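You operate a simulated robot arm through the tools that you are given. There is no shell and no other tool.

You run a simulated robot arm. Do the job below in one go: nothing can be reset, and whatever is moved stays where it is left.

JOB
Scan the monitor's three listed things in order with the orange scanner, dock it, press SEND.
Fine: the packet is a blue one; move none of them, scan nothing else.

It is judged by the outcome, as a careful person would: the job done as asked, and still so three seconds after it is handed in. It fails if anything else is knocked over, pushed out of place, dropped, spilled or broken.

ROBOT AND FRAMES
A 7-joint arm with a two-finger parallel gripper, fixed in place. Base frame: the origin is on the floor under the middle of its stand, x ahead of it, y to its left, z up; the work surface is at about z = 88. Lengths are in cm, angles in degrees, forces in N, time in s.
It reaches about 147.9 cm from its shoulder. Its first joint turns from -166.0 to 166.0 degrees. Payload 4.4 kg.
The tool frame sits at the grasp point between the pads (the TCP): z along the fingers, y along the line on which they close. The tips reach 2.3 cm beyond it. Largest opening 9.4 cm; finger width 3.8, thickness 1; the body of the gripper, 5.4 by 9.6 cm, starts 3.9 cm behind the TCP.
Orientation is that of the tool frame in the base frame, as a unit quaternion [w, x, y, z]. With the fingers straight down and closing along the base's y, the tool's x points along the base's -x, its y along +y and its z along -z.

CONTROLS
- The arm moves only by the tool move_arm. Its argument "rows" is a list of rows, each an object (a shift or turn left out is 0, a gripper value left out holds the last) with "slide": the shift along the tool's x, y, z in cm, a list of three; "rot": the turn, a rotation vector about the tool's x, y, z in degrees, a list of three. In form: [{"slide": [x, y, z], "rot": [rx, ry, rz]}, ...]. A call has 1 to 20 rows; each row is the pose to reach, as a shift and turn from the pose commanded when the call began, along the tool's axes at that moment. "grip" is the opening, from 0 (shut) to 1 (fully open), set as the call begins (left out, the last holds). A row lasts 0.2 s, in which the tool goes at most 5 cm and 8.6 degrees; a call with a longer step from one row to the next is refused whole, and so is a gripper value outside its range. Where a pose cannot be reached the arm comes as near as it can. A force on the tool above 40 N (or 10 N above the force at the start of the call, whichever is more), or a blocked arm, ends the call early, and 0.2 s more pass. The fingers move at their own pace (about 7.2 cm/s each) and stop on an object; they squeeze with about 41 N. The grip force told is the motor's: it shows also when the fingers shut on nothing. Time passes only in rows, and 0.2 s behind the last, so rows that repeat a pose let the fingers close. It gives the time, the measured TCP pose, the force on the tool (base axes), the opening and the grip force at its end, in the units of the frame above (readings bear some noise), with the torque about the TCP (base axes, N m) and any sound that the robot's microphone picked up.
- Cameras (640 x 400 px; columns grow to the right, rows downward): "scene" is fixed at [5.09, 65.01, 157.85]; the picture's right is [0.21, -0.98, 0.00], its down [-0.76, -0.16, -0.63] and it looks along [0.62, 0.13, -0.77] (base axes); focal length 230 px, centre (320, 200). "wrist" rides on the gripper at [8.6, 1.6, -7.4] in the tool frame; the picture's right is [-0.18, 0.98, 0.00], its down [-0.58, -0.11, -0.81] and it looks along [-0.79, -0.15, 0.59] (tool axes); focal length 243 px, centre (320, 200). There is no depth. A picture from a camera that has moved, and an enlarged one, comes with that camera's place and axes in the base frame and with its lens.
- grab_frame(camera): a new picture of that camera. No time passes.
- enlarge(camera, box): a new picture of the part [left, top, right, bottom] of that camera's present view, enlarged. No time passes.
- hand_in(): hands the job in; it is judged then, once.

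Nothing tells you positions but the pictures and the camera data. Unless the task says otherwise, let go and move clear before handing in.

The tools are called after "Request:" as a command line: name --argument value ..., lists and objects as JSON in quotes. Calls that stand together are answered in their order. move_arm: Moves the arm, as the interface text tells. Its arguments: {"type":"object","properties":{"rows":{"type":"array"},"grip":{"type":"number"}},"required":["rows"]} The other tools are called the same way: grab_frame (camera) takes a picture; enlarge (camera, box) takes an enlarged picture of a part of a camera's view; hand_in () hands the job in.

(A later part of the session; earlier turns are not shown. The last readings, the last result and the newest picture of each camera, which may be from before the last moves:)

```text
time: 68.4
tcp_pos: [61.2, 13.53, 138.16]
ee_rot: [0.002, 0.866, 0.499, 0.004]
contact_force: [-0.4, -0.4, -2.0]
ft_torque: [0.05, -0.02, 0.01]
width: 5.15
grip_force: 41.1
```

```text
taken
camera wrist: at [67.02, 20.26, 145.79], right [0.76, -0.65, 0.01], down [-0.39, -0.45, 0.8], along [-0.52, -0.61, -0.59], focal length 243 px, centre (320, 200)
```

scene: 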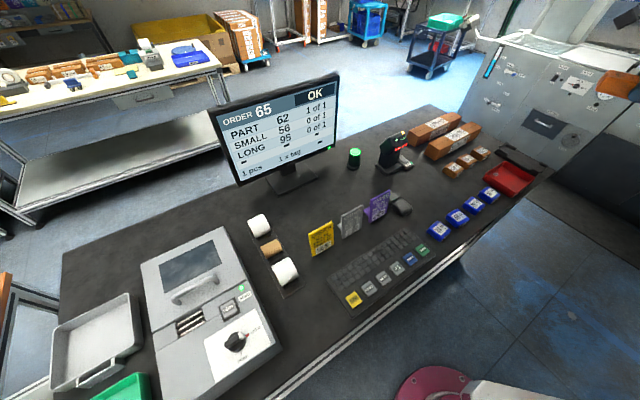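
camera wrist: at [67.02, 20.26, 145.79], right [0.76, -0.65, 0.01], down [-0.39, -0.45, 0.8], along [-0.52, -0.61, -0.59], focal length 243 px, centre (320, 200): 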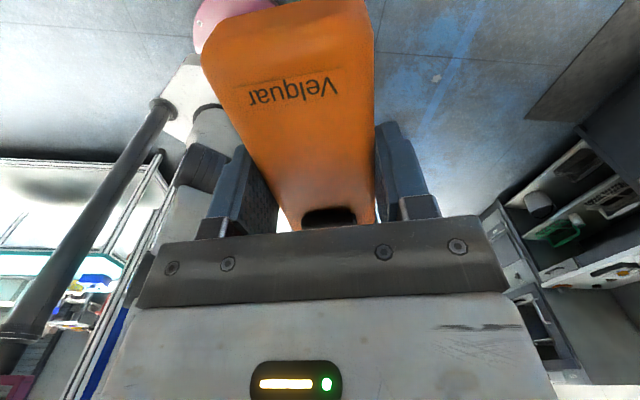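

Level at azimuth -120° was reached. I'll carry it at height to above the small-box row and then come down, still level.

Request:
move_arm --rows '[{"slide": [0.6, 0.8, 0]}, {"slide": [1.7, 2.3, 0]}, {"slide": [3.4, 4.7, 0]}, {"slide": [5.2, 7.1, 0]}, {"slide": [7, 9.6, 0]}, {"slide": [8.8, 12.1, 0]}, {"slide": [10.6, 14.6, 0]}, {"slide": [12.4, 17.1, 0]}, {"slide": [14.2, 19.6, 0]}, {"slide": [16, 22.1, 0]}, {"slide": [17.8, 24.5, 0]}, {"slide": [19, 26.1, 0]}, {"slide": [19.4, 26.7, 0]}]'

Request:
move_arm --rows '[{"slide": [0, 0, 1]}, {"slide": [0, 0, 3]}, {"slide": [0, 0, 5.5]}, {"slide": [0, 0, 8]}, {"slide": [0, 0, 10.5]}, {"slide": [0, 0, 13]}, {"slide": [0, 0, 15.5]}, {"slide": [0, 0, 18]}, {"slide": [0, 0, 19.5]}, {"slide": [0, 0, 20]}]'

Request:
grab_frame --camera "scene"

Request:
enlarge --camera "scene" --box '[400, 60, 560, 200]'

Request:
grab_frame --camera "wrist"

```text
time: 71.2
tcp_pos: [94.22, 16.93, 138.56]
ee_rot: [0.002, 0.866, 0.499, 0.003]
contact_force: [0.1, 0.4, -2.2]
ft_torque: [0.06, -0.05, -0.02]
width: 5.17
grip_force: 41.0
```

```text
time: 73.4
tcp_pos: [94.32, 16.92, 118.37]
ee_rot: [0.003, 0.866, 0.5, 0.004]
contact_force: [-0.3, 0.2, -2.4]
ft_torque: [0.04, -0.04, 0.0]
width: 5.17
grip_force: 41.2
```

```text
taken
```

scene: 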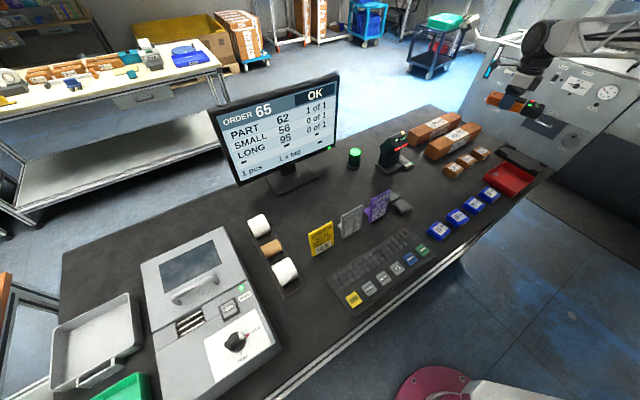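

```text
2.86 times, centred on (480, 130) of scene
camera zoom: at [5.09, 65.01, 157.85], right [0.21, -0.98, 0.0], down [-0.76, -0.16, -0.63], along [0.62, 0.13, -0.77], focal length 658 px, centre (-137, 400)
```

zoom: 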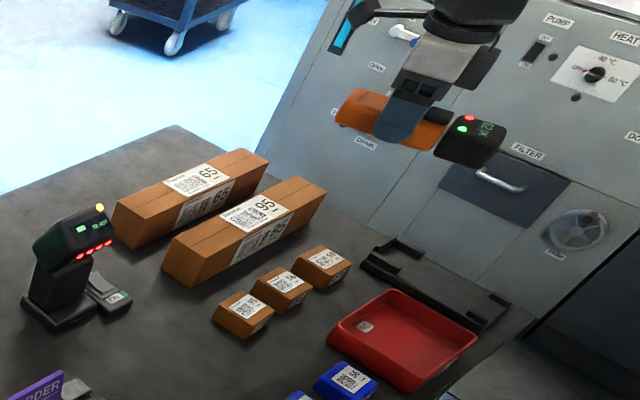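

```text
taken
camera wrist: at [100.0, 23.66, 126.0], right [0.76, -0.65, 0.01], down [-0.39, -0.45, 0.8], along [-0.52, -0.61, -0.59], focal length 243 px, centre (320, 200)
```

wrist: 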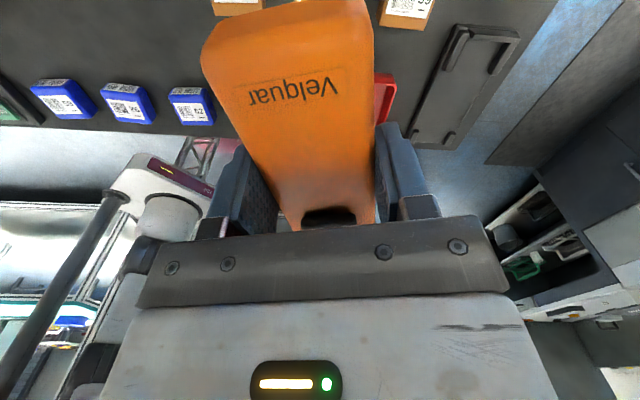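

The scanner is above the row, pointing away toward the front. I'll lower to z≈112.6, then pitch down so the window swings in over box 56 from the front, pausing at 60° to check the monitor.

Request:
move_arm --rows '[{"slide": [0, 0, 1]}, {"slide": [0, 0, 3]}, {"slide": [0, 0, 5]}, {"slide": [0, 0, 5.8]}, {"slide": [0, 0, 5.8], "rot": [0, 3, 0]}, {"slide": [0, 0, 5.8], "rot": [0, 8, 0]}, {"slide": [0, 0, 5.8], "rot": [0, 14, 0]}, {"slide": [0, 0, 5.8], "rot": [0, 20, 0]}, {"slide": [0, 0, 5.8], "rot": [0, 26, 0]}, {"slide": [0, 0, 5.8], "rot": [0, 32, 0]}, {"slide": [0, 0, 5.8], "rot": [0, 38, 0]}, {"slide": [0, 0, 5.8], "rot": [0, 44, 0]}, {"slide": [0, 0, 5.8], "rot": [0, 50, 0]}, {"slide": [0, 0, 5.8], "rot": [0, 53, 0]}, {"slide": [0, 0, 5.8], "rot": [0, 55, 0]}]'

Request:
grab_frame --camera "scene"

Request:
enlarge --camera "scene" --box '[400, 60, 560, 200]'

```text
time: 76.6
tcp_pos: [94.37, 16.91, 112.65]
ee_rot: [-0.228, 0.767, 0.444, 0.403]
contact_force: [-1.3, 0.0, -1.9]
ft_torque: [0.02, 0.01, 0.01]
width: 5.17
grip_force: 41.0
```

```text
taken
```

scene: 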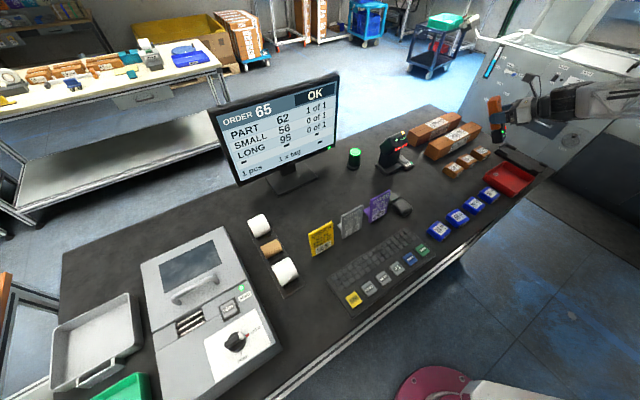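

```text
2.86 times, centred on (480, 130) of scene
camera zoom: at [5.09, 65.01, 157.85], right [0.21, -0.98, 0.0], down [-0.76, -0.16, -0.63], along [0.62, 0.13, -0.77], focal length 658 px, centre (-137, 400)
```

zoom: 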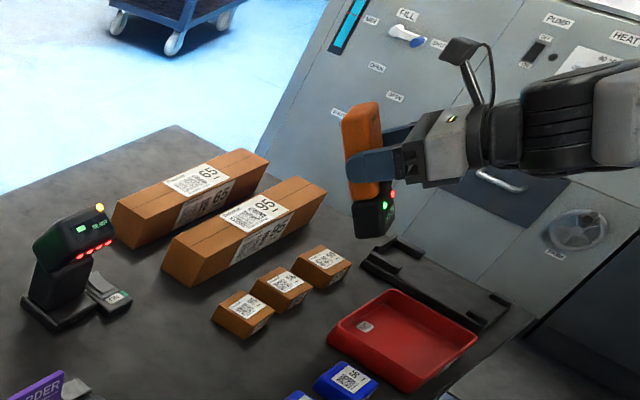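

Still nothing extra read at 55°. Continuing the pitch in small increments.

Request:
move_arm --rows '[{"rot": [0, 3, 0]}, {"rot": [0, 7, 0]}, {"rot": [0, 11, 0]}, {"rot": [0, 13, 0]}]'

Request:
grab_frame --camera "scene"

```text
time: 77.6
tcp_pos: [94.22, 16.85, 112.59]
ee_rot: [-0.278, 0.716, 0.415, 0.488]
contact_force: [-0.5, 0.6, -2.4]
ft_torque: [-0.03, -0.02, -0.01]
width: 5.15
grip_force: 41.4
```

```text
taken
```

scene: 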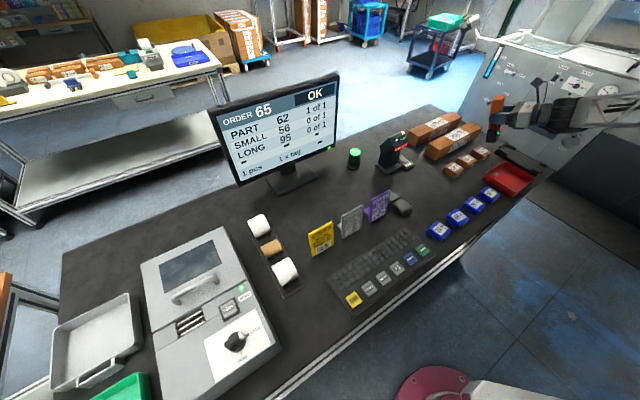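

Still only 62 counted. Pitching further to about 78°.

Request:
move_arm --rows '[{"rot": [0, 3, 0]}, {"rot": [0, 6, 0]}, {"rot": [0, 9, 0]}, {"rot": [0, 10, 0]}]'

Request:
grab_frame --camera "scene"

Request:
enlarge --camera "scene" --box '[400, 60, 560, 200]'

```text
time: 78.6
tcp_pos: [94.36, 16.98, 112.67]
ee_rot: [-0.312, 0.671, 0.389, 0.548]
contact_force: [0.1, 0.6, -2.4]
ft_torque: [-0.03, -0.01, -0.01]
width: 5.17
grip_force: 41.7
```

```text
taken
```

scene: 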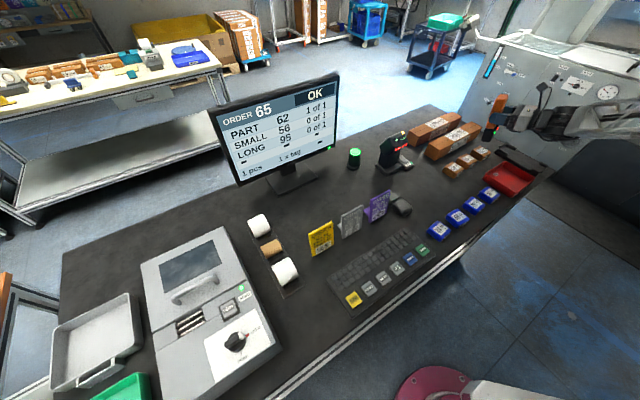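

```text
2.86 times, centred on (480, 130) of scene
camera zoom: at [5.09, 65.01, 157.85], right [0.21, -0.98, 0.0], down [-0.76, -0.16, -0.63], along [0.62, 0.13, -0.77], focal length 658 px, centre (-137, 400)
```

zoom: 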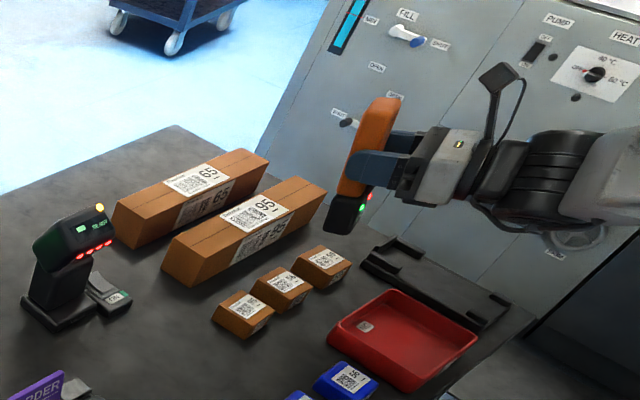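

At 78° it's not read yet; by my estimate the label is about 2.5 cm further in. I'll slide the window toward it in two steps, checking in between.

Request:
move_arm --rows '[{"slide": [0.15, -0.1, 0.7]}, {"slide": [0.35, -0.27, 1.65]}, {"slide": [0.35, -0.27, 1.65]}]'

Request:
enlarge --camera "scene" --box '[200, 70, 370, 190]'

Request:
move_arm --rows '[{"slide": [0.15, -0.1, 0.7]}, {"slide": [0.35, -0.27, 1.65]}, {"slide": [0.35, -0.27, 1.65]}]'

Request:
enlarge --camera "scene" --box '[200, 70, 370, 190]'

Request:
enlarge --camera "scene" --box '[430, 80, 550, 180]'

```text
time: 79.4
tcp_pos: [94.94, 18.6, 112.81]
ee_rot: [-0.313, 0.671, 0.39, 0.548]
contact_force: [-0.5, -0.5, -1.8]
ft_torque: [0.02, 0.02, -0.02]
width: 5.15
grip_force: 41.2
```

```text
3.33 times, centred on (285, 130) of scene
camera zoom: at [5.09, 65.01, 157.85], right [0.21, -0.98, 0.0], down [-0.76, -0.16, -0.63], along [0.62, 0.13, -0.77], focal length 767 px, centre (437, 433)
```

zoom: 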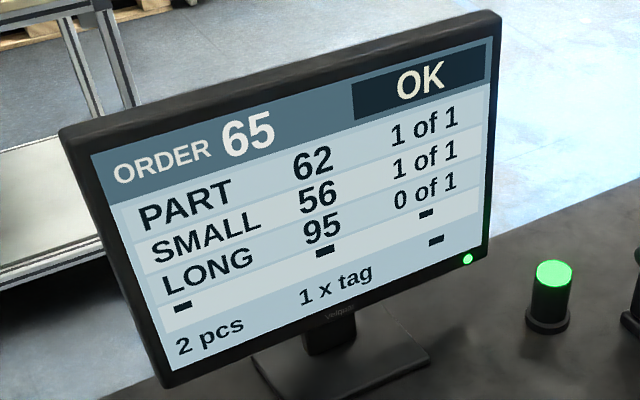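

```text
time: 80.2
tcp_pos: [95.59, 20.05, 112.64]
ee_rot: [-0.313, 0.671, 0.389, 0.548]
contact_force: [0.0, 0.9, -2.8]
ft_torque: [0.02, 0.0, 0.02]
width: 5.18
grip_force: 41.3
```

```text
3.33 times, centred on (285, 130) of scene
camera zoom: at [5.09, 65.01, 157.85], right [0.21, -0.98, 0.0], down [-0.76, -0.16, -0.63], along [0.62, 0.13, -0.77], focal length 767 px, centre (437, 433)
```

zoom: 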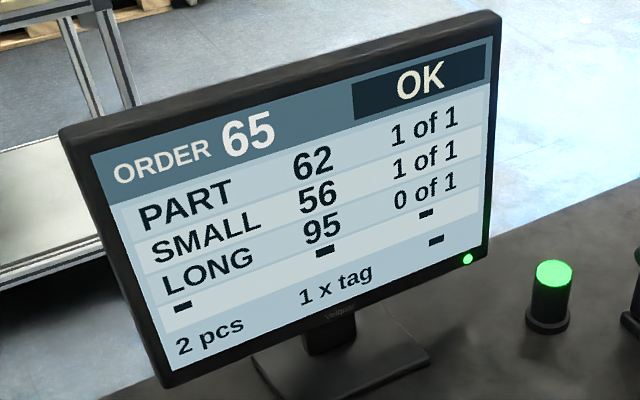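

```text
4.00 times, centred on (490, 130) of scene
camera zoom: at [5.09, 65.01, 157.85], right [0.21, -0.98, 0.0], down [-0.76, -0.16, -0.63], along [0.62, 0.13, -0.77], focal length 921 px, centre (-360, 480)
```

zoom: 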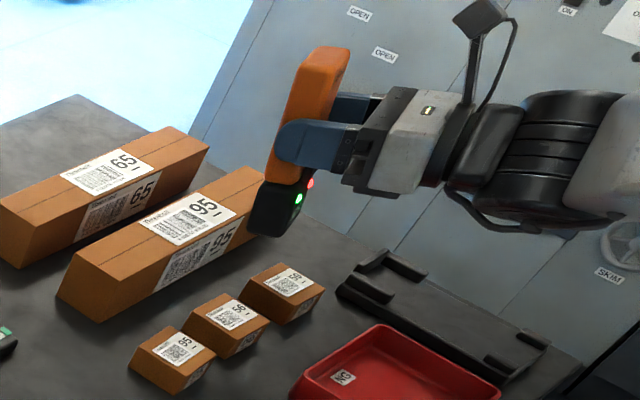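

SMALL 56 is counted (1 of 1) with no duplicates. Next is the long 95 box: I'll slide low and directly toward its top label in steps, checking the monitor.

Request:
move_arm --rows '[{"slide": [0.5, 0.6, 0.7]}, {"slide": [1.0, 1.8, 2.1]}, {"slide": [1.5, 3.1, 3.8]}, {"slide": [2.0, 4.24, 5.4]}]'

Request:
enlarge --camera "scene" --box '[200, 70, 370, 190]'

Request:
enlarge --camera "scene" --box '[430, 80, 550, 180]'

```text
time: 81.2
tcp_pos: [102.09, 23.01, 113.52]
ee_rot: [-0.312, 0.672, 0.389, 0.548]
contact_force: [0.2, -0.7, -2.6]
ft_torque: [-0.01, 0.01, 0.01]
width: 5.19
grip_force: 41.0
```

```text
3.33 times, centred on (285, 130) of scene
camera zoom: at [5.09, 65.01, 157.85], right [0.21, -0.98, 0.0], down [-0.76, -0.16, -0.63], along [0.62, 0.13, -0.77], focal length 767 px, centre (437, 433)
```

zoom: 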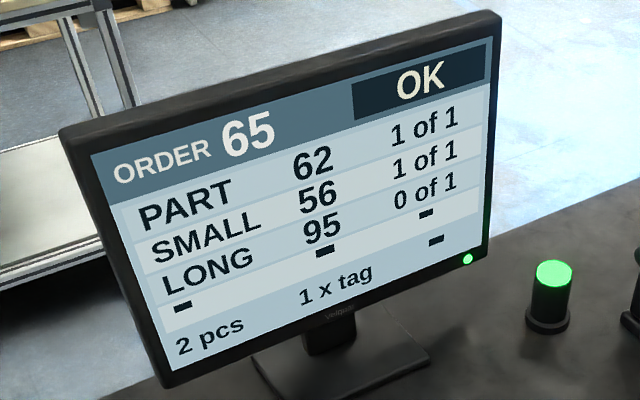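

```text
4.00 times, centred on (490, 130) of scene
camera zoom: at [5.09, 65.01, 157.85], right [0.21, -0.98, 0.0], down [-0.76, -0.16, -0.63], along [0.62, 0.13, -0.77], focal length 921 px, centre (-360, 480)
```

zoom: 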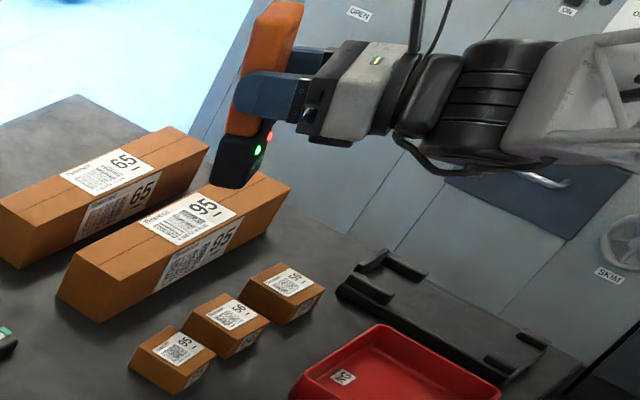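

Not read yet, nothing wrong read. Moving the next increments toward the long 95 label.

Request:
move_arm --rows '[{"slide": [0.3, 0.7, 0.9]}, {"slide": [0.67, 1.4, 1.8]}, {"slide": [0.67, 1.4, 1.8]}]'

Request:
enlarge --camera "scene" --box '[200, 70, 370, 190]'

```text
time: 82.0
tcp_pos: [104.27, 23.94, 113.85]
ee_rot: [-0.312, 0.671, 0.389, 0.548]
contact_force: [0.5, 0.2, -2.7]
ft_torque: [0.01, 0.03, -0.01]
width: 5.17
grip_force: 40.7
```

```text
3.33 times, centred on (285, 130) of scene
camera zoom: at [5.09, 65.01, 157.85], right [0.21, -0.98, 0.0], down [-0.76, -0.16, -0.63], along [0.62, 0.13, -0.77], focal length 767 px, centre (437, 433)
```

zoom: 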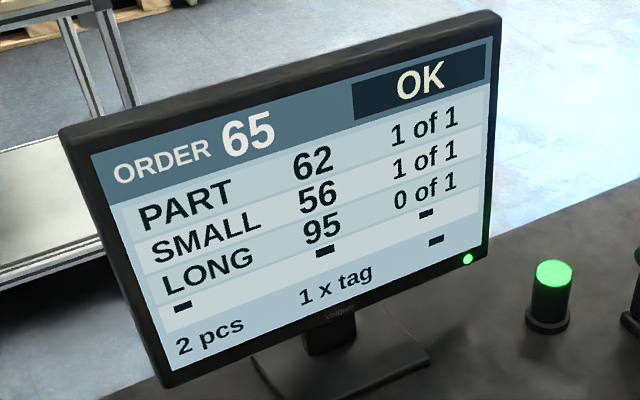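

Still approaching; the axis is about 3 cm short of the label. Continuing.

Request:
move_arm --rows '[{"slide": [0.3, 0.7, 0.9]}, {"slide": [0.68, 1.42, 1.82]}, {"slide": [0.68, 1.42, 1.82]}]'

Request:
enlarge --camera "scene" --box '[200, 70, 370, 190]'

Request:
enlarge --camera "scene" --box '[430, 80, 550, 180]'

Request:
grab_frame --camera "wrist"

```text
time: 82.8
tcp_pos: [106.24, 24.93, 114.25]
ee_rot: [-0.313, 0.671, 0.39, 0.547]
contact_force: [0.2, -0.1, -2.8]
ft_torque: [-0.02, -0.02, 0.0]
width: 5.2
grip_force: 41.2
```

```text
3.33 times, centred on (285, 130) of scene
camera zoom: at [5.09, 65.01, 157.85], right [0.21, -0.98, 0.0], down [-0.76, -0.16, -0.63], along [0.62, 0.13, -0.77], focal length 767 px, centre (437, 433)
```

zoom: 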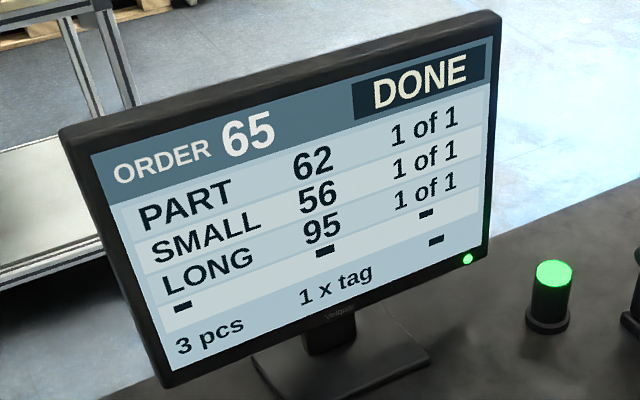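

```text
4.00 times, centred on (490, 130) of scene
camera zoom: at [5.09, 65.01, 157.85], right [0.21, -0.98, 0.0], down [-0.76, -0.16, -0.63], along [0.62, 0.13, -0.77], focal length 921 px, centre (-360, 480)
```

zoom: 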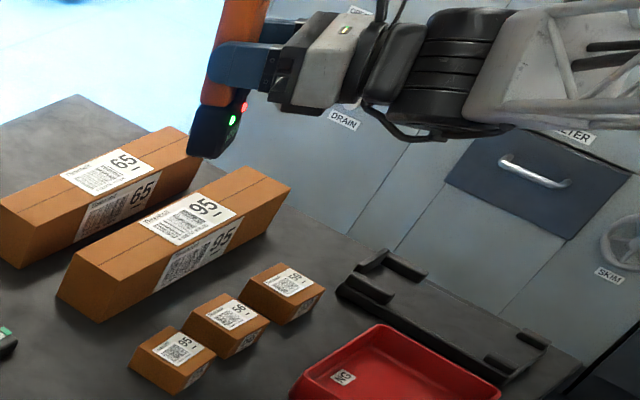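

```text
taken
camera wrist: at [105.02, 19.4, 124.27], right [0.83, -0.53, -0.17], down [-0.55, -0.73, -0.4], along [0.09, 0.43, -0.9], focal length 243 px, centre (320, 200)
```

wrist: 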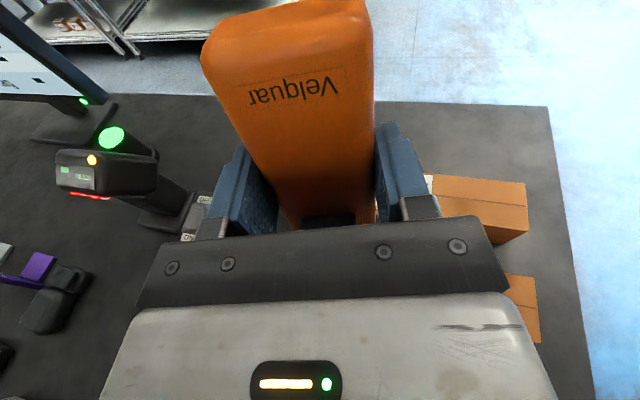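

All three are counted and the monitor says DONE. The scanner is still live, so I'll exit without crossing other labels: steepen to near vertical, slide low along the long box toward the empty right end of the table, then check.

Request:
move_arm --rows '[{"slide": [-0.12, 0, -0.66], "rot": [0, 3.3, 0]}, {"slide": [-0.24, 0, -1.3], "rot": [0, 6.6, 0]}, {"slide": [-0.35, 0, -1.97], "rot": [0, 10, 0]}, {"slide": [-0.43, 1.45, -2.36], "rot": [0, 10, 0]}, {"slide": [-0.57, 3.86, -3.01], "rot": [0, 10, 0]}, {"slide": [-0.74, 6.75, -3.8], "rot": [0, 10, 0]}, {"slide": [-0.9, 9.64, -4.58], "rot": [0, 10, 0]}, {"slide": [-1.07, 12.5, -5.36], "rot": [0, 10, 0]}, {"slide": [-1.18, 14.5, -5.87], "rot": [0, 10, 0]}, {"slide": [-1.24, 15.4, -6.15], "rot": [0, 10, 0]}]'

Request:
grab_frame --camera "scene"

Request:
enlarge --camera "scene" --box '[420, 60, 580, 190]'

Request:
grab_frame --camera "wrist"

```text
time: 85.0
tcp_pos: [116.53, 11.66, 114.29]
ee_rot: [-0.346, 0.621, 0.361, 0.604]
contact_force: [0.3, -0.2, -2.4]
ft_torque: [-0.05, 0.02, 0.01]
width: 5.16
grip_force: 40.9
```

```text
taken
```

scene: 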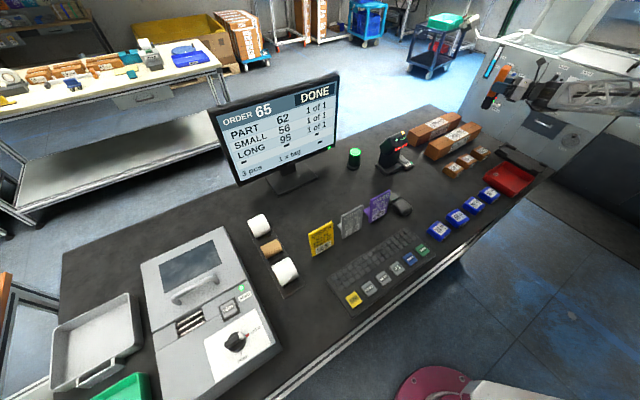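

```text
3.08 times, centred on (500, 125) of scene
camera zoom: at [5.09, 65.01, 157.85], right [0.21, -0.98, 0.0], down [-0.76, -0.16, -0.63], along [0.62, 0.13, -0.77], focal length 708 px, centre (-234, 431)
```

zoom: 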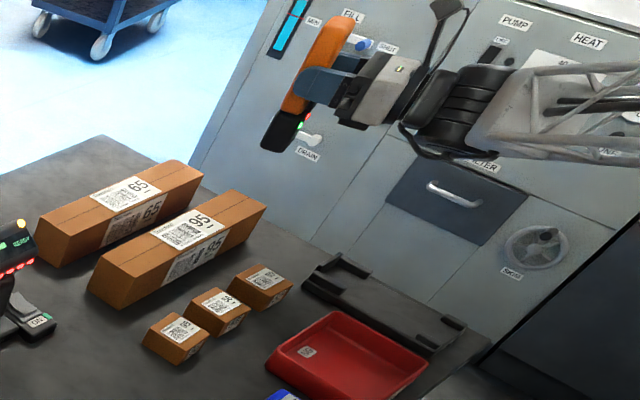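

```text
taken
camera wrist: at [114.39, 4.7, 123.27], right [0.85, -0.5, -0.18], down [-0.5, -0.66, -0.56], along [0.16, 0.56, -0.81], focal length 243 px, centre (320, 200)
```

wrist: 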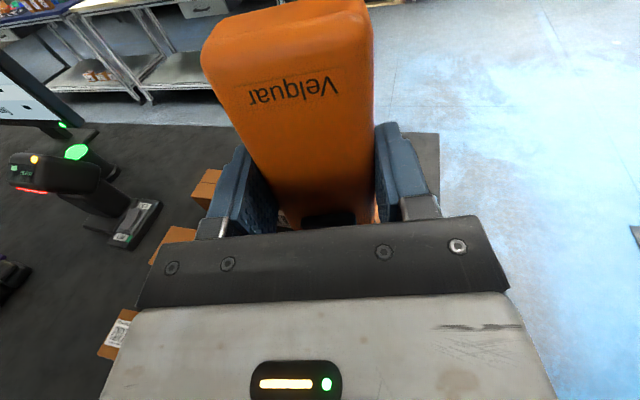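

Still DONE with 3 pcs, nothing extra. I'm levelling the scanner here, sweeping over the empty dock area only.

Request:
move_arm --rows '[{"rot": [0, -3, 0]}, {"rot": [0, -9, 0]}, {"rot": [0, -16, 0]}, {"rot": [0, -23, 0]}, {"rot": [0, -30, 0]}, {"rot": [0, -37, 0]}, {"rot": [0, -44, 0]}, {"rot": [0, -51, 0]}, {"rot": [0, -58, 0]}, {"rot": [0, -65, 0]}, {"rot": [0, -72, 0]}, {"rot": [0, -79, 0]}, {"rot": [0, -85, 0]}, {"rot": [0, -88, 0]}]'

Request:
grab_frame --camera "scene"

```text
time: 88.0
tcp_pos: [116.5, 11.61, 114.3]
ee_rot: [0.003, 0.866, 0.501, 0.002]
contact_force: [0.0, -0.1, -3.0]
ft_torque: [0.05, -0.02, 0.01]
width: 5.15
grip_force: 41.6
```

```text
taken
```

scene: 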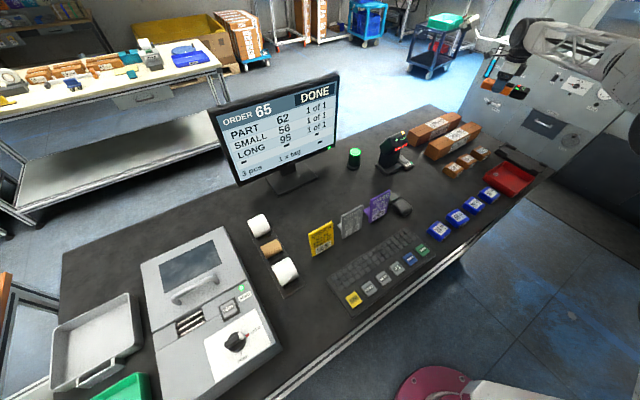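

It's level with the monitor still DONE. Now I'll rise, move above the dock and yaw back to the dock heading (azimuth 44.65°).

Request:
move_arm --rows '[{"slide": [0, 0, -1]}, {"slide": [0, 0, -3]}, {"slide": [-0.5, 0, -5.5]}, {"slide": [-1.8, -0.3, -8]}, {"slide": [-4, -0.6, -10]}, {"slide": [-6.6, -1, -11]}, {"slide": [-9.4, -1.4, -11]}, {"slide": [-12.2, -1.8, -11]}, {"slide": [-15, -2.3, -11]}, {"slide": [-17.8, -2.7, -11]}, {"slide": [-20.6, -3.1, -11]}, {"slide": [-23.2, -3.5, -11]}, {"slide": [-24.7, -3.72, -11]}, {"slide": [-25.05, -3.78, -11]}]'

Request:
move_arm --rows '[{"rot": [0, 0, -3]}, {"rot": [0, 0, -9]}, {"rot": [0, 0, -16]}, {"rot": [0, 0, -23]}, {"rot": [0, 0, -30]}, {"rot": [0, 0, -37]}, {"rot": [0, 0, -44]}, {"rot": [0, 0, -51]}, {"rot": [0, 0, -58]}, {"rot": [0, 0, -65]}, {"rot": [0, 0, -72]}, {"rot": [0, 0, -79]}, {"rot": [0, 0, -82]}]'

Request:
move_arm --rows '[{"rot": [0, 0, -3]}, {"rot": [0, 0, -9]}, {"rot": [0, 0, -16]}, {"rot": [0, 0, -23]}, {"rot": [0, 0, -30]}, {"rot": [0, 0, -37]}, {"rot": [0, 0, -44]}, {"rot": [0, 0, -51]}, {"rot": [0, 0, -58]}, {"rot": [0, 0, -65]}, {"rot": [0, 0, -72]}, {"rot": [0, 0, -79]}, {"rot": [0, 0, -82.65]}, {"rot": [0, 0, -82.65]}]'

Request:
grab_frame --camera "scene"

Request:
grab_frame --camera "wrist"

```text
time: 91.0
tcp_pos: [100.6, -8.09, 125.11]
ee_rot: [0.002, 0.866, 0.5, 0.003]
contact_force: [0.1, 0.5, -1.7]
ft_torque: [0.04, -0.04, -0.01]
width: 5.15
grip_force: 40.8
```

```text
time: 93.8
tcp_pos: [100.69, -8.09, 125.24]
ee_rot: [0.003, 0.326, 0.945, 0.001]
contact_force: [0.3, 1.0, -2.3]
ft_torque: [0.01, 0.03, 0.0]
width: 5.17
grip_force: 41.2
```

```text
time: 96.8
tcp_pos: [100.59, -8.09, 125.22]
ee_rot: [0.003, -0.38, 0.925, -0.002]
contact_force: [-0.5, 0.2, -2.8]
ft_torque: [-0.05, 0.03, -0.04]
width: 5.18
grip_force: 40.9
```

```text
taken
```

scene: 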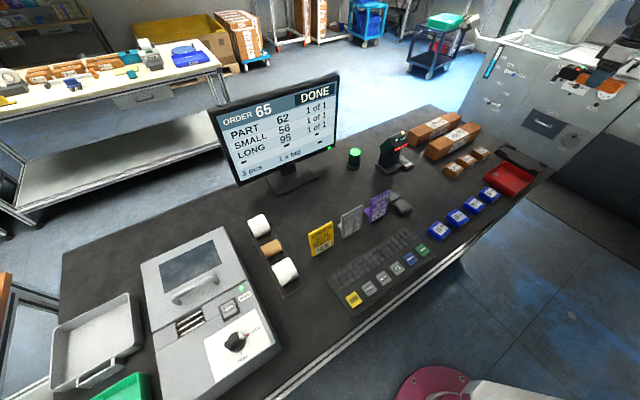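

```text
taken
camera wrist: at [93.38, -12.93, 132.69], right [-0.56, 0.83, 0.0], down [0.48, 0.33, 0.81], along [0.67, 0.45, -0.59], focal length 243 px, centre (320, 200)
```

wrist: 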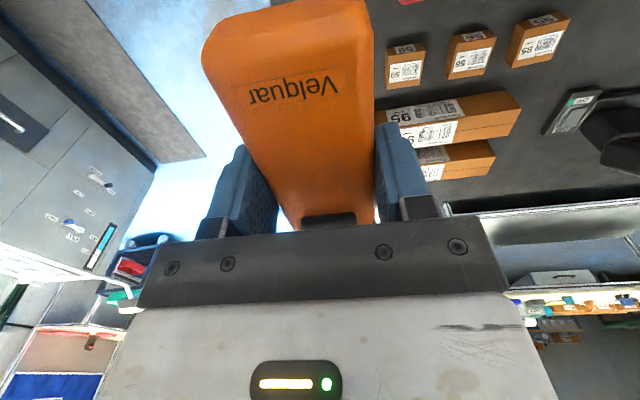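

The in-hand pose is unchanged and the heading is right. I'm descending over the dock.

Request:
move_arm --rows '[{"slide": [0, -0.1, 1]}, {"slide": [0, -0.1, 3]}, {"slide": [0, -0.1, 5.5]}, {"slide": [0, -0.1, 8]}, {"slide": [0, -0.1, 10.5]}, {"slide": [0, -0.1, 13]}, {"slide": [0, -0.1, 15.5]}, {"slide": [0, -0.1, 18]}, {"slide": [0, -0.1, 20.5]}, {"slide": [0, -0.1, 23]}, {"slide": [0, -0.1, 25.5]}, {"slide": [0, -0.1, 27.3]}, {"slide": [0, -0.1, 28]}, {"slide": [0, -0.1, 28]}]'

Request:
enlarge --camera "scene" --box '[490, 125, 560, 180]'

Request:
grab_frame --camera "wrist"

```text
time: 99.8
tcp_pos: [100.92, -8.24, 97.03]
ee_rot: [0.004, -0.379, 0.925, -0.001]
contact_force: [0.2, -0.1, -2.7]
ft_torque: [-0.02, 0.04, 0.0]
width: 5.15
grip_force: 40.6
```

```text
7.27 times, centred on (525, 152) of scene
camera zoom: at [5.09, 65.01, 157.85], right [0.21, -0.98, 0.0], down [-0.76, -0.16, -0.63], along [0.62, 0.13, -0.77], focal length 1674 px, centre (-1171, 546)
```

zoom: 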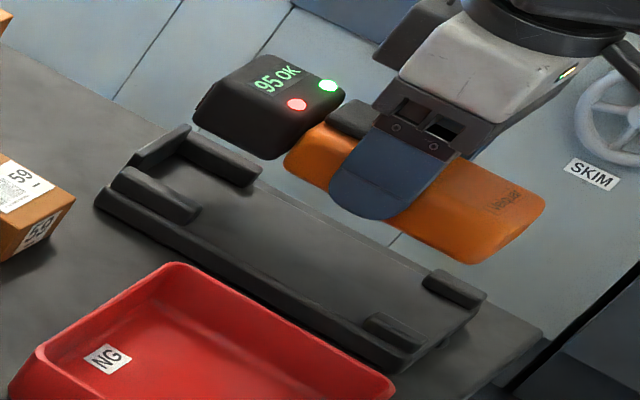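

```text
taken
camera wrist: at [93.66, -13.05, 104.65], right [-0.56, 0.83, 0.0], down [0.48, 0.33, 0.81], along [0.67, 0.45, -0.59], focal length 243 px, centre (320, 200)
```

wrist: 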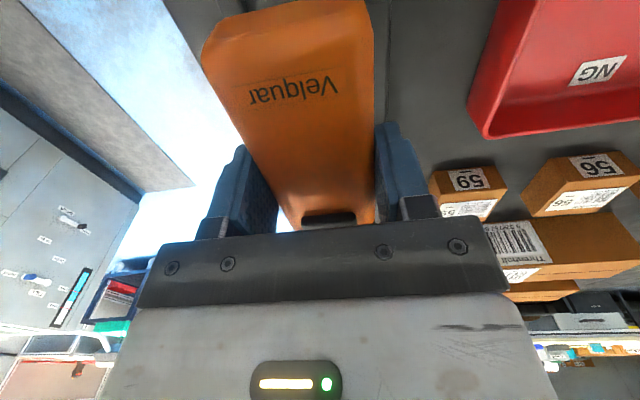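

The display reads "95 OK". I'm about 0.2 cm off from the recorded dock pose due to a slight tool tilt, so I'll correct that and lower gently with force checks.

Request:
move_arm --rows '[{"slide": [0.1, 0.18, 0.5]}, {"slide": [0.1, 0.18, 1.2]}, {"slide": [0.1, 0.18, 2.0]}, {"slide": [0.1, 0.18, 2.6]}, {"slide": [0.1, 0.18, 3.0]}, {"slide": [0.1, 0.18, 3.0]}]'

Request:
enlarge --camera "scene" --box '[495, 135, 555, 180]'

```text
time: 101.2
tcp_pos: [100.76, -8.1, 94.21]
ee_rot: [0.003, -0.38, 0.925, -0.002]
contact_force: [-0.3, 0.0, -2.0]
ft_torque: [-0.02, 0.05, -0.01]
width: 5.17
grip_force: 40.9
```

```text
8.89 times, centred on (525, 158) of scene
camera zoom: at [5.09, 65.01, 157.85], right [0.21, -0.98, 0.0], down [-0.76, -0.16, -0.63], along [0.62, 0.13, -0.77], focal length 2046 px, centre (-1502, 578)
```

zoom: 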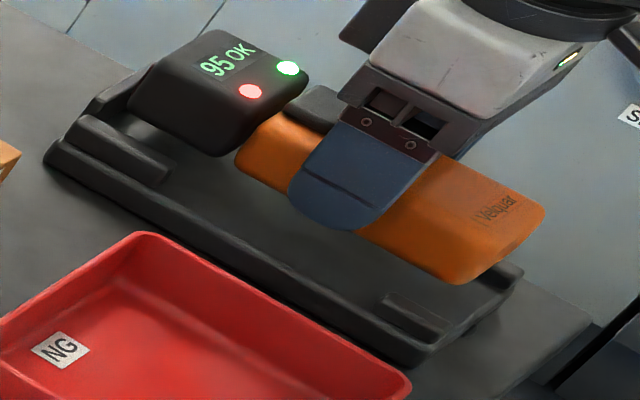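

No contact yet and the position is right on the recorded line. Lowering further.

Request:
move_arm --rows '[{"slide": [0, 0, 0.4]}, {"slide": [0, 0, 0.8]}, {"slide": [0, 0, 1.1]}, {"slide": [0, 0, 1.1]}]'

Request:
move_arm --rows '[{"slide": [0, 0, 0.3]}, {"slide": [0, 0, 0.6]}, {"slide": [0, 0, 0.8]}, {"slide": [0, 0, 0.8]}]'

Request:
enlarge --camera "scene" --box '[495, 135, 555, 180]'

```text
time: 102.2
tcp_pos: [100.63, -7.97, 93.12]
ee_rot: [0.003, -0.38, 0.925, -0.002]
contact_force: [-0.4, 0.1, -3.4]
ft_torque: [-0.04, 0.03, 0.01]
width: 5.19
grip_force: 40.5
```

```text
time: 103.2
tcp_pos: [100.87, -8.17, 92.38]
ee_rot: [0.003, -0.38, 0.925, -0.002]
contact_force: [-1.0, -0.2, 2.5]
ft_torque: [0.37, -0.22, 0.07]
width: 5.16
grip_force: 41.3
```

```text
8.89 times, centred on (525, 158) of scene
camera zoom: at [5.09, 65.01, 157.85], right [0.21, -0.98, 0.0], down [-0.76, -0.16, -0.63], along [0.62, 0.13, -0.77], focal length 2046 px, centre (-1502, 578)
```

zoom: 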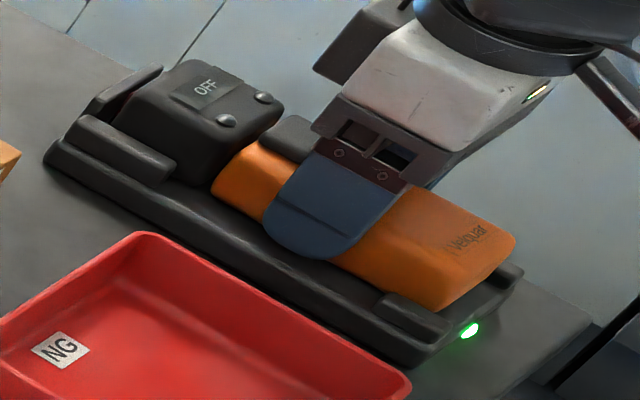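

The dock LED is green and the scanner switched itself off, so it's seated; the tail is only a hair high. I'll settle it a touch and release.

Request:
move_arm --rows '[{"slide": [0, 0, 0.1]}, {"slide": [0, 0, 0.2]}, {"slide": [0, 0, 0.2]}]'

Request:
move_arm --rows '[{"slide": [0, 0, 0]}, {"slide": [0, 0, 0]}, {"slide": [0, 0, 0]}, {"slide": [0, 0, 0]}]' --grip 0.72

Request:
enlarge --camera "scene" --box '[495, 135, 555, 180]'

Request:
grab_frame --camera "wrist"

```text
time: 104.0
tcp_pos: [100.85, -8.17, 92.32]
ee_rot: [0.005, -0.38, 0.925, -0.003]
contact_force: [-0.9, -2.1, 25.3]
ft_torque: [0.34, 0.47, 0.01]
width: 5.16
grip_force: 40.6
```

```text
time: 105.0
tcp_pos: [100.81, -8.07, 92.05]
ee_rot: [0.003, -0.379, 0.925, -0.001]
contact_force: [-0.6, -0.4, 0.8]
ft_torque: [0.03, 0.02, -0.01]
width: 6.74
grip_force: 0.1
```

```text
8.89 times, centred on (525, 158) of scene
camera zoom: at [5.09, 65.01, 157.85], right [0.21, -0.98, 0.0], down [-0.76, -0.16, -0.63], along [0.62, 0.13, -0.77], focal length 2046 px, centre (-1502, 578)
```

zoom: 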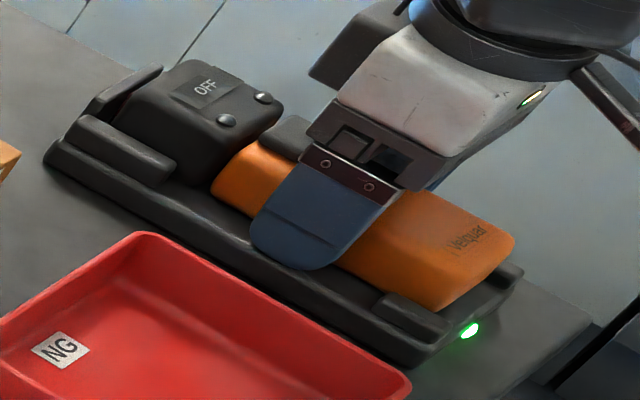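

```text
taken
camera wrist: at [93.51, -12.99, 99.53], right [-0.56, 0.83, 0.0], down [0.48, 0.33, 0.81], along [0.67, 0.45, -0.59], focal length 243 px, centre (320, 200)
```

wrist: 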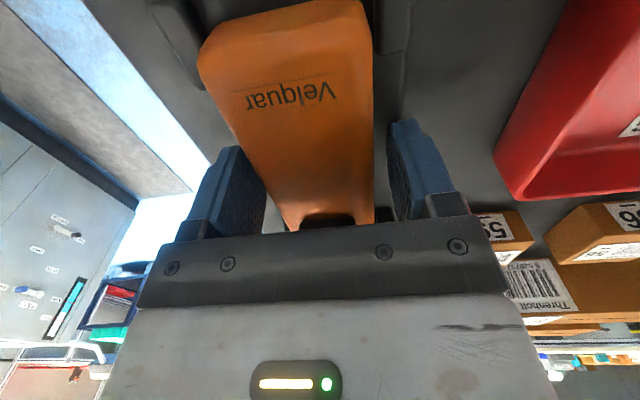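

Released. I'm rising straight up and checking the seating.

Request:
move_arm --rows '[{"slide": [0, 0, -0.8]}, {"slide": [0, 0, -2.5]}, {"slide": [0, 0, -5]}, {"slide": [0, 0, -8]}, {"slide": [0, 0, -11]}, {"slide": [0, 0, -14]}, {"slide": [0, 0, -17]}]'

Request:
enlarge --camera "scene" --box '[495, 135, 555, 180]'

Request:
grab_frame --camera "wrist"

Request:
grab_frame --camera "scene"

```text
time: 106.6
tcp_pos: [100.69, -8.09, 109.08]
ee_rot: [0.003, -0.379, 0.925, -0.002]
contact_force: [-0.3, 0.5, -0.6]
ft_torque: [-0.01, 0.0, 0.02]
width: 6.78
grip_force: 0.0
```

```text
8.89 times, centred on (525, 158) of scene
camera zoom: at [5.09, 65.01, 157.85], right [0.21, -0.98, 0.0], down [-0.76, -0.16, -0.63], along [0.62, 0.13, -0.77], focal length 2046 px, centre (-1502, 578)
```

zoom: 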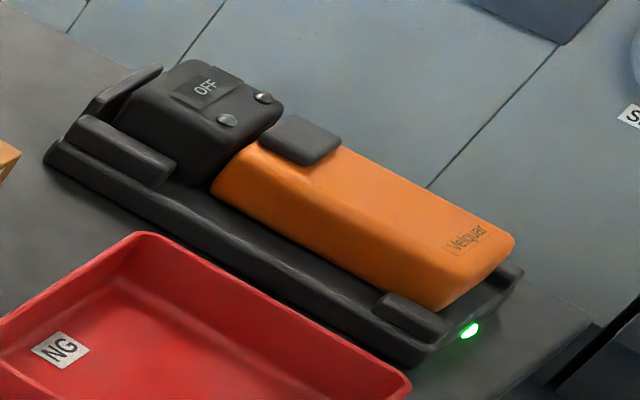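

```text
taken
camera wrist: at [93.43, -12.99, 116.56], right [-0.56, 0.83, 0.0], down [0.49, 0.33, 0.81], along [0.67, 0.45, -0.59], focal length 243 px, centre (320, 200)
```

wrist: 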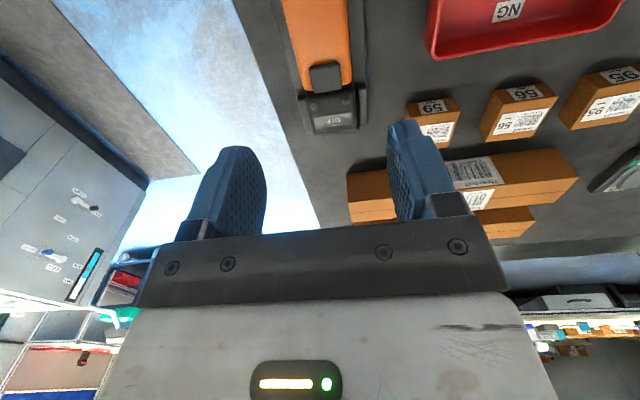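

```text
taken
```

scene: 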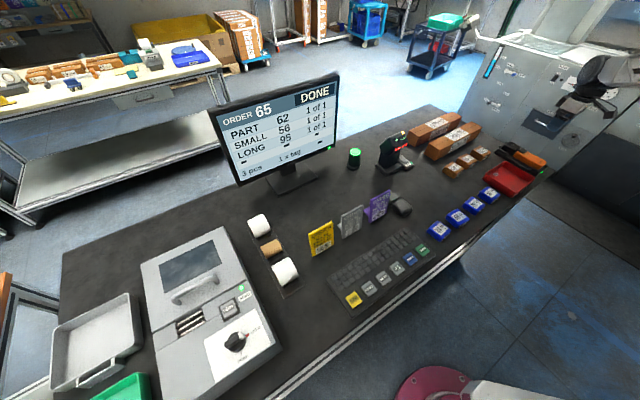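

The scanner is seated, the dock LED is green and the monitor reads DONE with 3 pcs. Next I'll shut the fingers and travel high over the table to above the SEND key at about (45.4, 40).

Request:
move_arm --rows '[{"slide": [0, 0, -3]}, {"slide": [0.1, 1.5, -6]}, {"slide": [0.3, 4.5, -8.5]}, {"slide": [0.65, 8.7, -9]}, {"slide": [1, 13.2, -9]}, {"slide": [1.35, 17.8, -9]}, {"slide": [1.7, 22.4, -9]}, {"slide": [2.05, 27, -9]}, {"slide": [2.4, 31.6, -9]}, {"slide": [2.75, 36.2, -9]}, {"slide": [3.1, 40.8, -9]}, {"slide": [3.45, 45.4, -9]}, {"slide": [3.8, 50, -9]}, {"slide": [4.15, 54.6, -9]}, {"slide": [4.5, 59.2, -9]}, {"slide": [4.85, 63.8, -9]}, {"slide": [5.2, 68.2, -9]}, {"slide": [5.4, 71.5, -9]}, {"slide": [5.5, 73.1, -9]}]' --grip 0

Request:
grab_frame --camera "wrist"

Request:
grab_frame --camera "scene"

```text
time: 110.6
tcp_pos: [45.26, 40.09, 117.76]
ee_rot: [0.004, -0.379, 0.925, -0.002]
contact_force: [-0.4, 1.0, 0.4]
ft_torque: [0.0, 0.03, 0.0]
width: 0.0
grip_force: 40.8
```

```text
taken
camera wrist: at [38.0, 35.22, 125.13], right [-0.56, 0.83, 0.0], down [0.48, 0.33, 0.81], along [0.67, 0.45, -0.59], focal length 243 px, centre (320, 200)
```

wrist: 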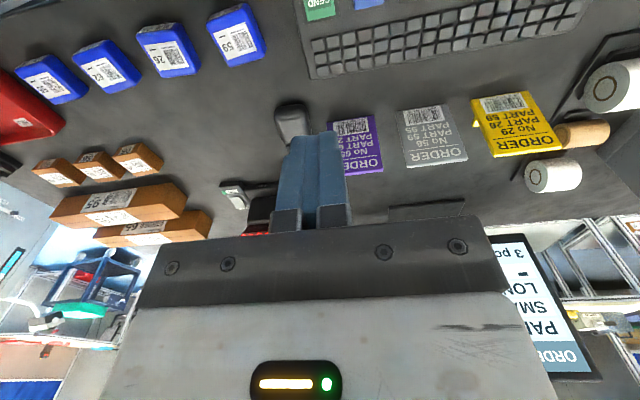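

```text
taken
```

scene: 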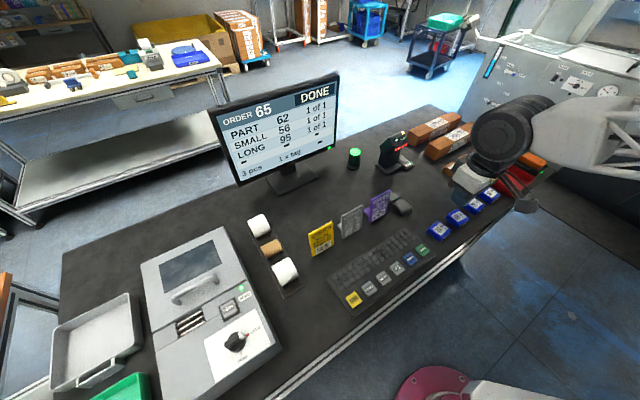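

The SEND key is right below. I'll descend to z≈100 and refine the aim.

Request:
move_arm --rows '[{"slide": [0, 0, 3]}, {"slide": [0, 0, 7]}, {"slide": [0, 0, 11]}, {"slide": [0, 0, 14.5]}, {"slide": [0, 0, 17]}, {"slide": [0, 0, 17.7]}]'

Request:
grab_frame --camera "wrist"

Request:
enlarge --camera "scene" --box '[370, 200, 470, 280]'

```text
time: 112.0
tcp_pos: [45.38, 40.15, 99.85]
ee_rot: [0.003, -0.379, 0.925, -0.001]
contact_force: [-0.2, -0.9, -0.1]
ft_torque: [-0.01, 0.0, 0.05]
width: 0.0
grip_force: 40.8
```

```text
taken
camera wrist: at [38.14, 35.25, 107.37], right [-0.56, 0.83, 0.0], down [0.48, 0.33, 0.81], along [0.67, 0.45, -0.59], focal length 243 px, centre (320, 200)
```

wrist: 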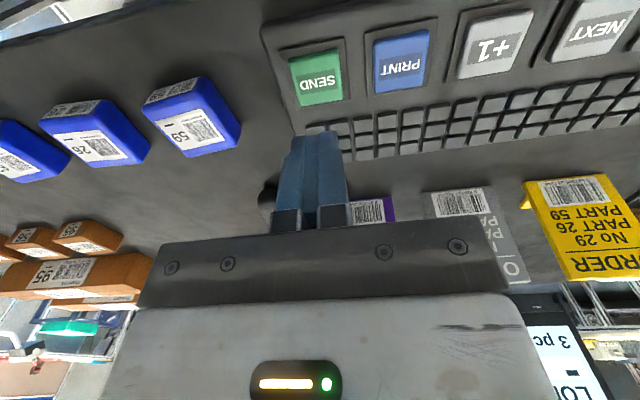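

```text
5.00 times, centred on (420, 240) of scene
camera zoom: at [5.09, 65.01, 157.85], right [0.21, -0.98, 0.0], down [-0.76, -0.16, -0.63], along [0.62, 0.13, -0.77], focal length 1151 px, centre (-180, 0)
```

zoom: 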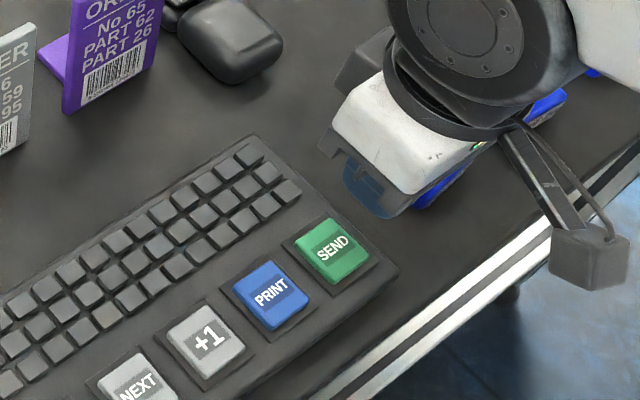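

The aim is within 0.4 cm of the key centre. I'll correct it and press slowly.

Request:
move_arm --rows '[{"slide": [0.25, -0.25, 2]}, {"slide": [0.25, -0.25, 4]}, {"slide": [0.25, -0.25, 5.2]}, {"slide": [0.25, -0.25, 5.7]}, {"slide": [0.25, -0.25, 6.0]}, {"slide": [0.25, -0.25, 6.2]}, {"slide": [0.25, -0.25, 6.4]}, {"slide": [0.25, -0.25, 6.6]}, {"slide": [0.25, -0.25, 6.8]}]'

Request:
grab_frame --camera "scene"

Request:
enlarge --camera "scene" --box '[200, 70, 370, 190]'

Request:
enlarge --camera "scene" --box '[370, 200, 470, 280]'

```text
time: 114.0
tcp_pos: [45.47, 39.67, 93.21]
ee_rot: [0.004, -0.379, 0.925, -0.002]
contact_force: [-0.1, 0.2, 0.0]
ft_torque: [0.0, -0.01, 0.01]
width: 0.0
grip_force: 41.1
```

```text
taken
```

scene: 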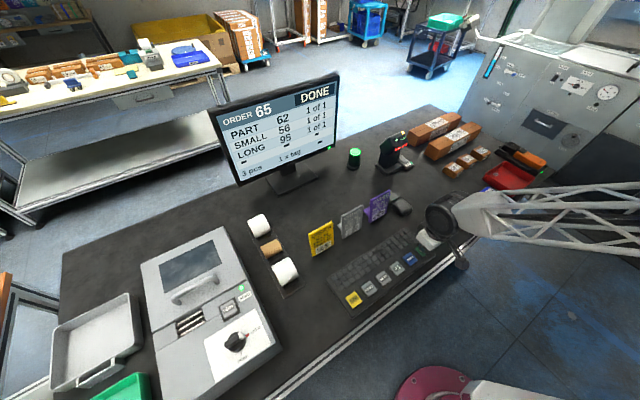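

```text
3.33 times, centred on (285, 130) of scene
camera zoom: at [5.09, 65.01, 157.85], right [0.21, -0.98, 0.0], down [-0.76, -0.16, -0.63], along [0.62, 0.13, -0.77], focal length 767 px, centre (437, 433)
```

zoom: 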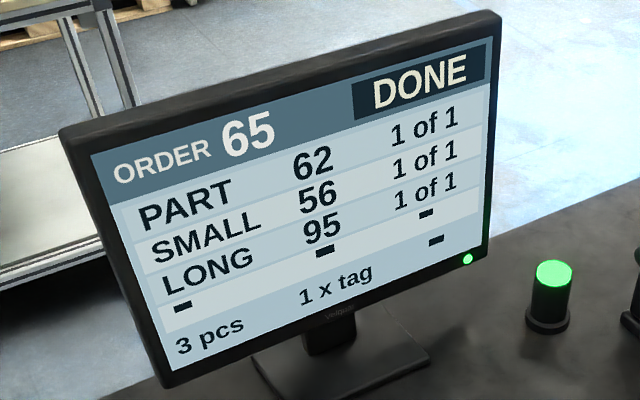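

```text
5.00 times, centred on (420, 240) of scene
camera zoom: at [5.09, 65.01, 157.85], right [0.21, -0.98, 0.0], down [-0.76, -0.16, -0.63], along [0.62, 0.13, -0.77], focal length 1151 px, centre (-180, 0)
```

zoom: 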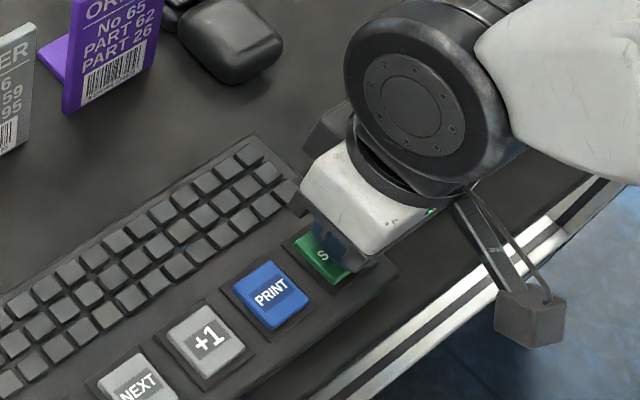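

No contact yet at z=93.2. Continuing down in small steps until it clicks.

Request:
move_arm --rows '[{"slide": [0, 0, 0.15]}, {"slide": [0, 0, 0.3]}, {"slide": [0, 0, 0.45]}, {"slide": [0, 0, 0.6]}]'

```text
time: 115.0
tcp_pos: [45.54, 39.78, 92.5]
ee_rot: [0.003, -0.379, 0.925, -0.001]
contact_force: [1.3, 0.2, 3.2]
ft_torque: [0.01, -0.02, 0.01]
width: 0.01
grip_force: 41.0
heard: click
```

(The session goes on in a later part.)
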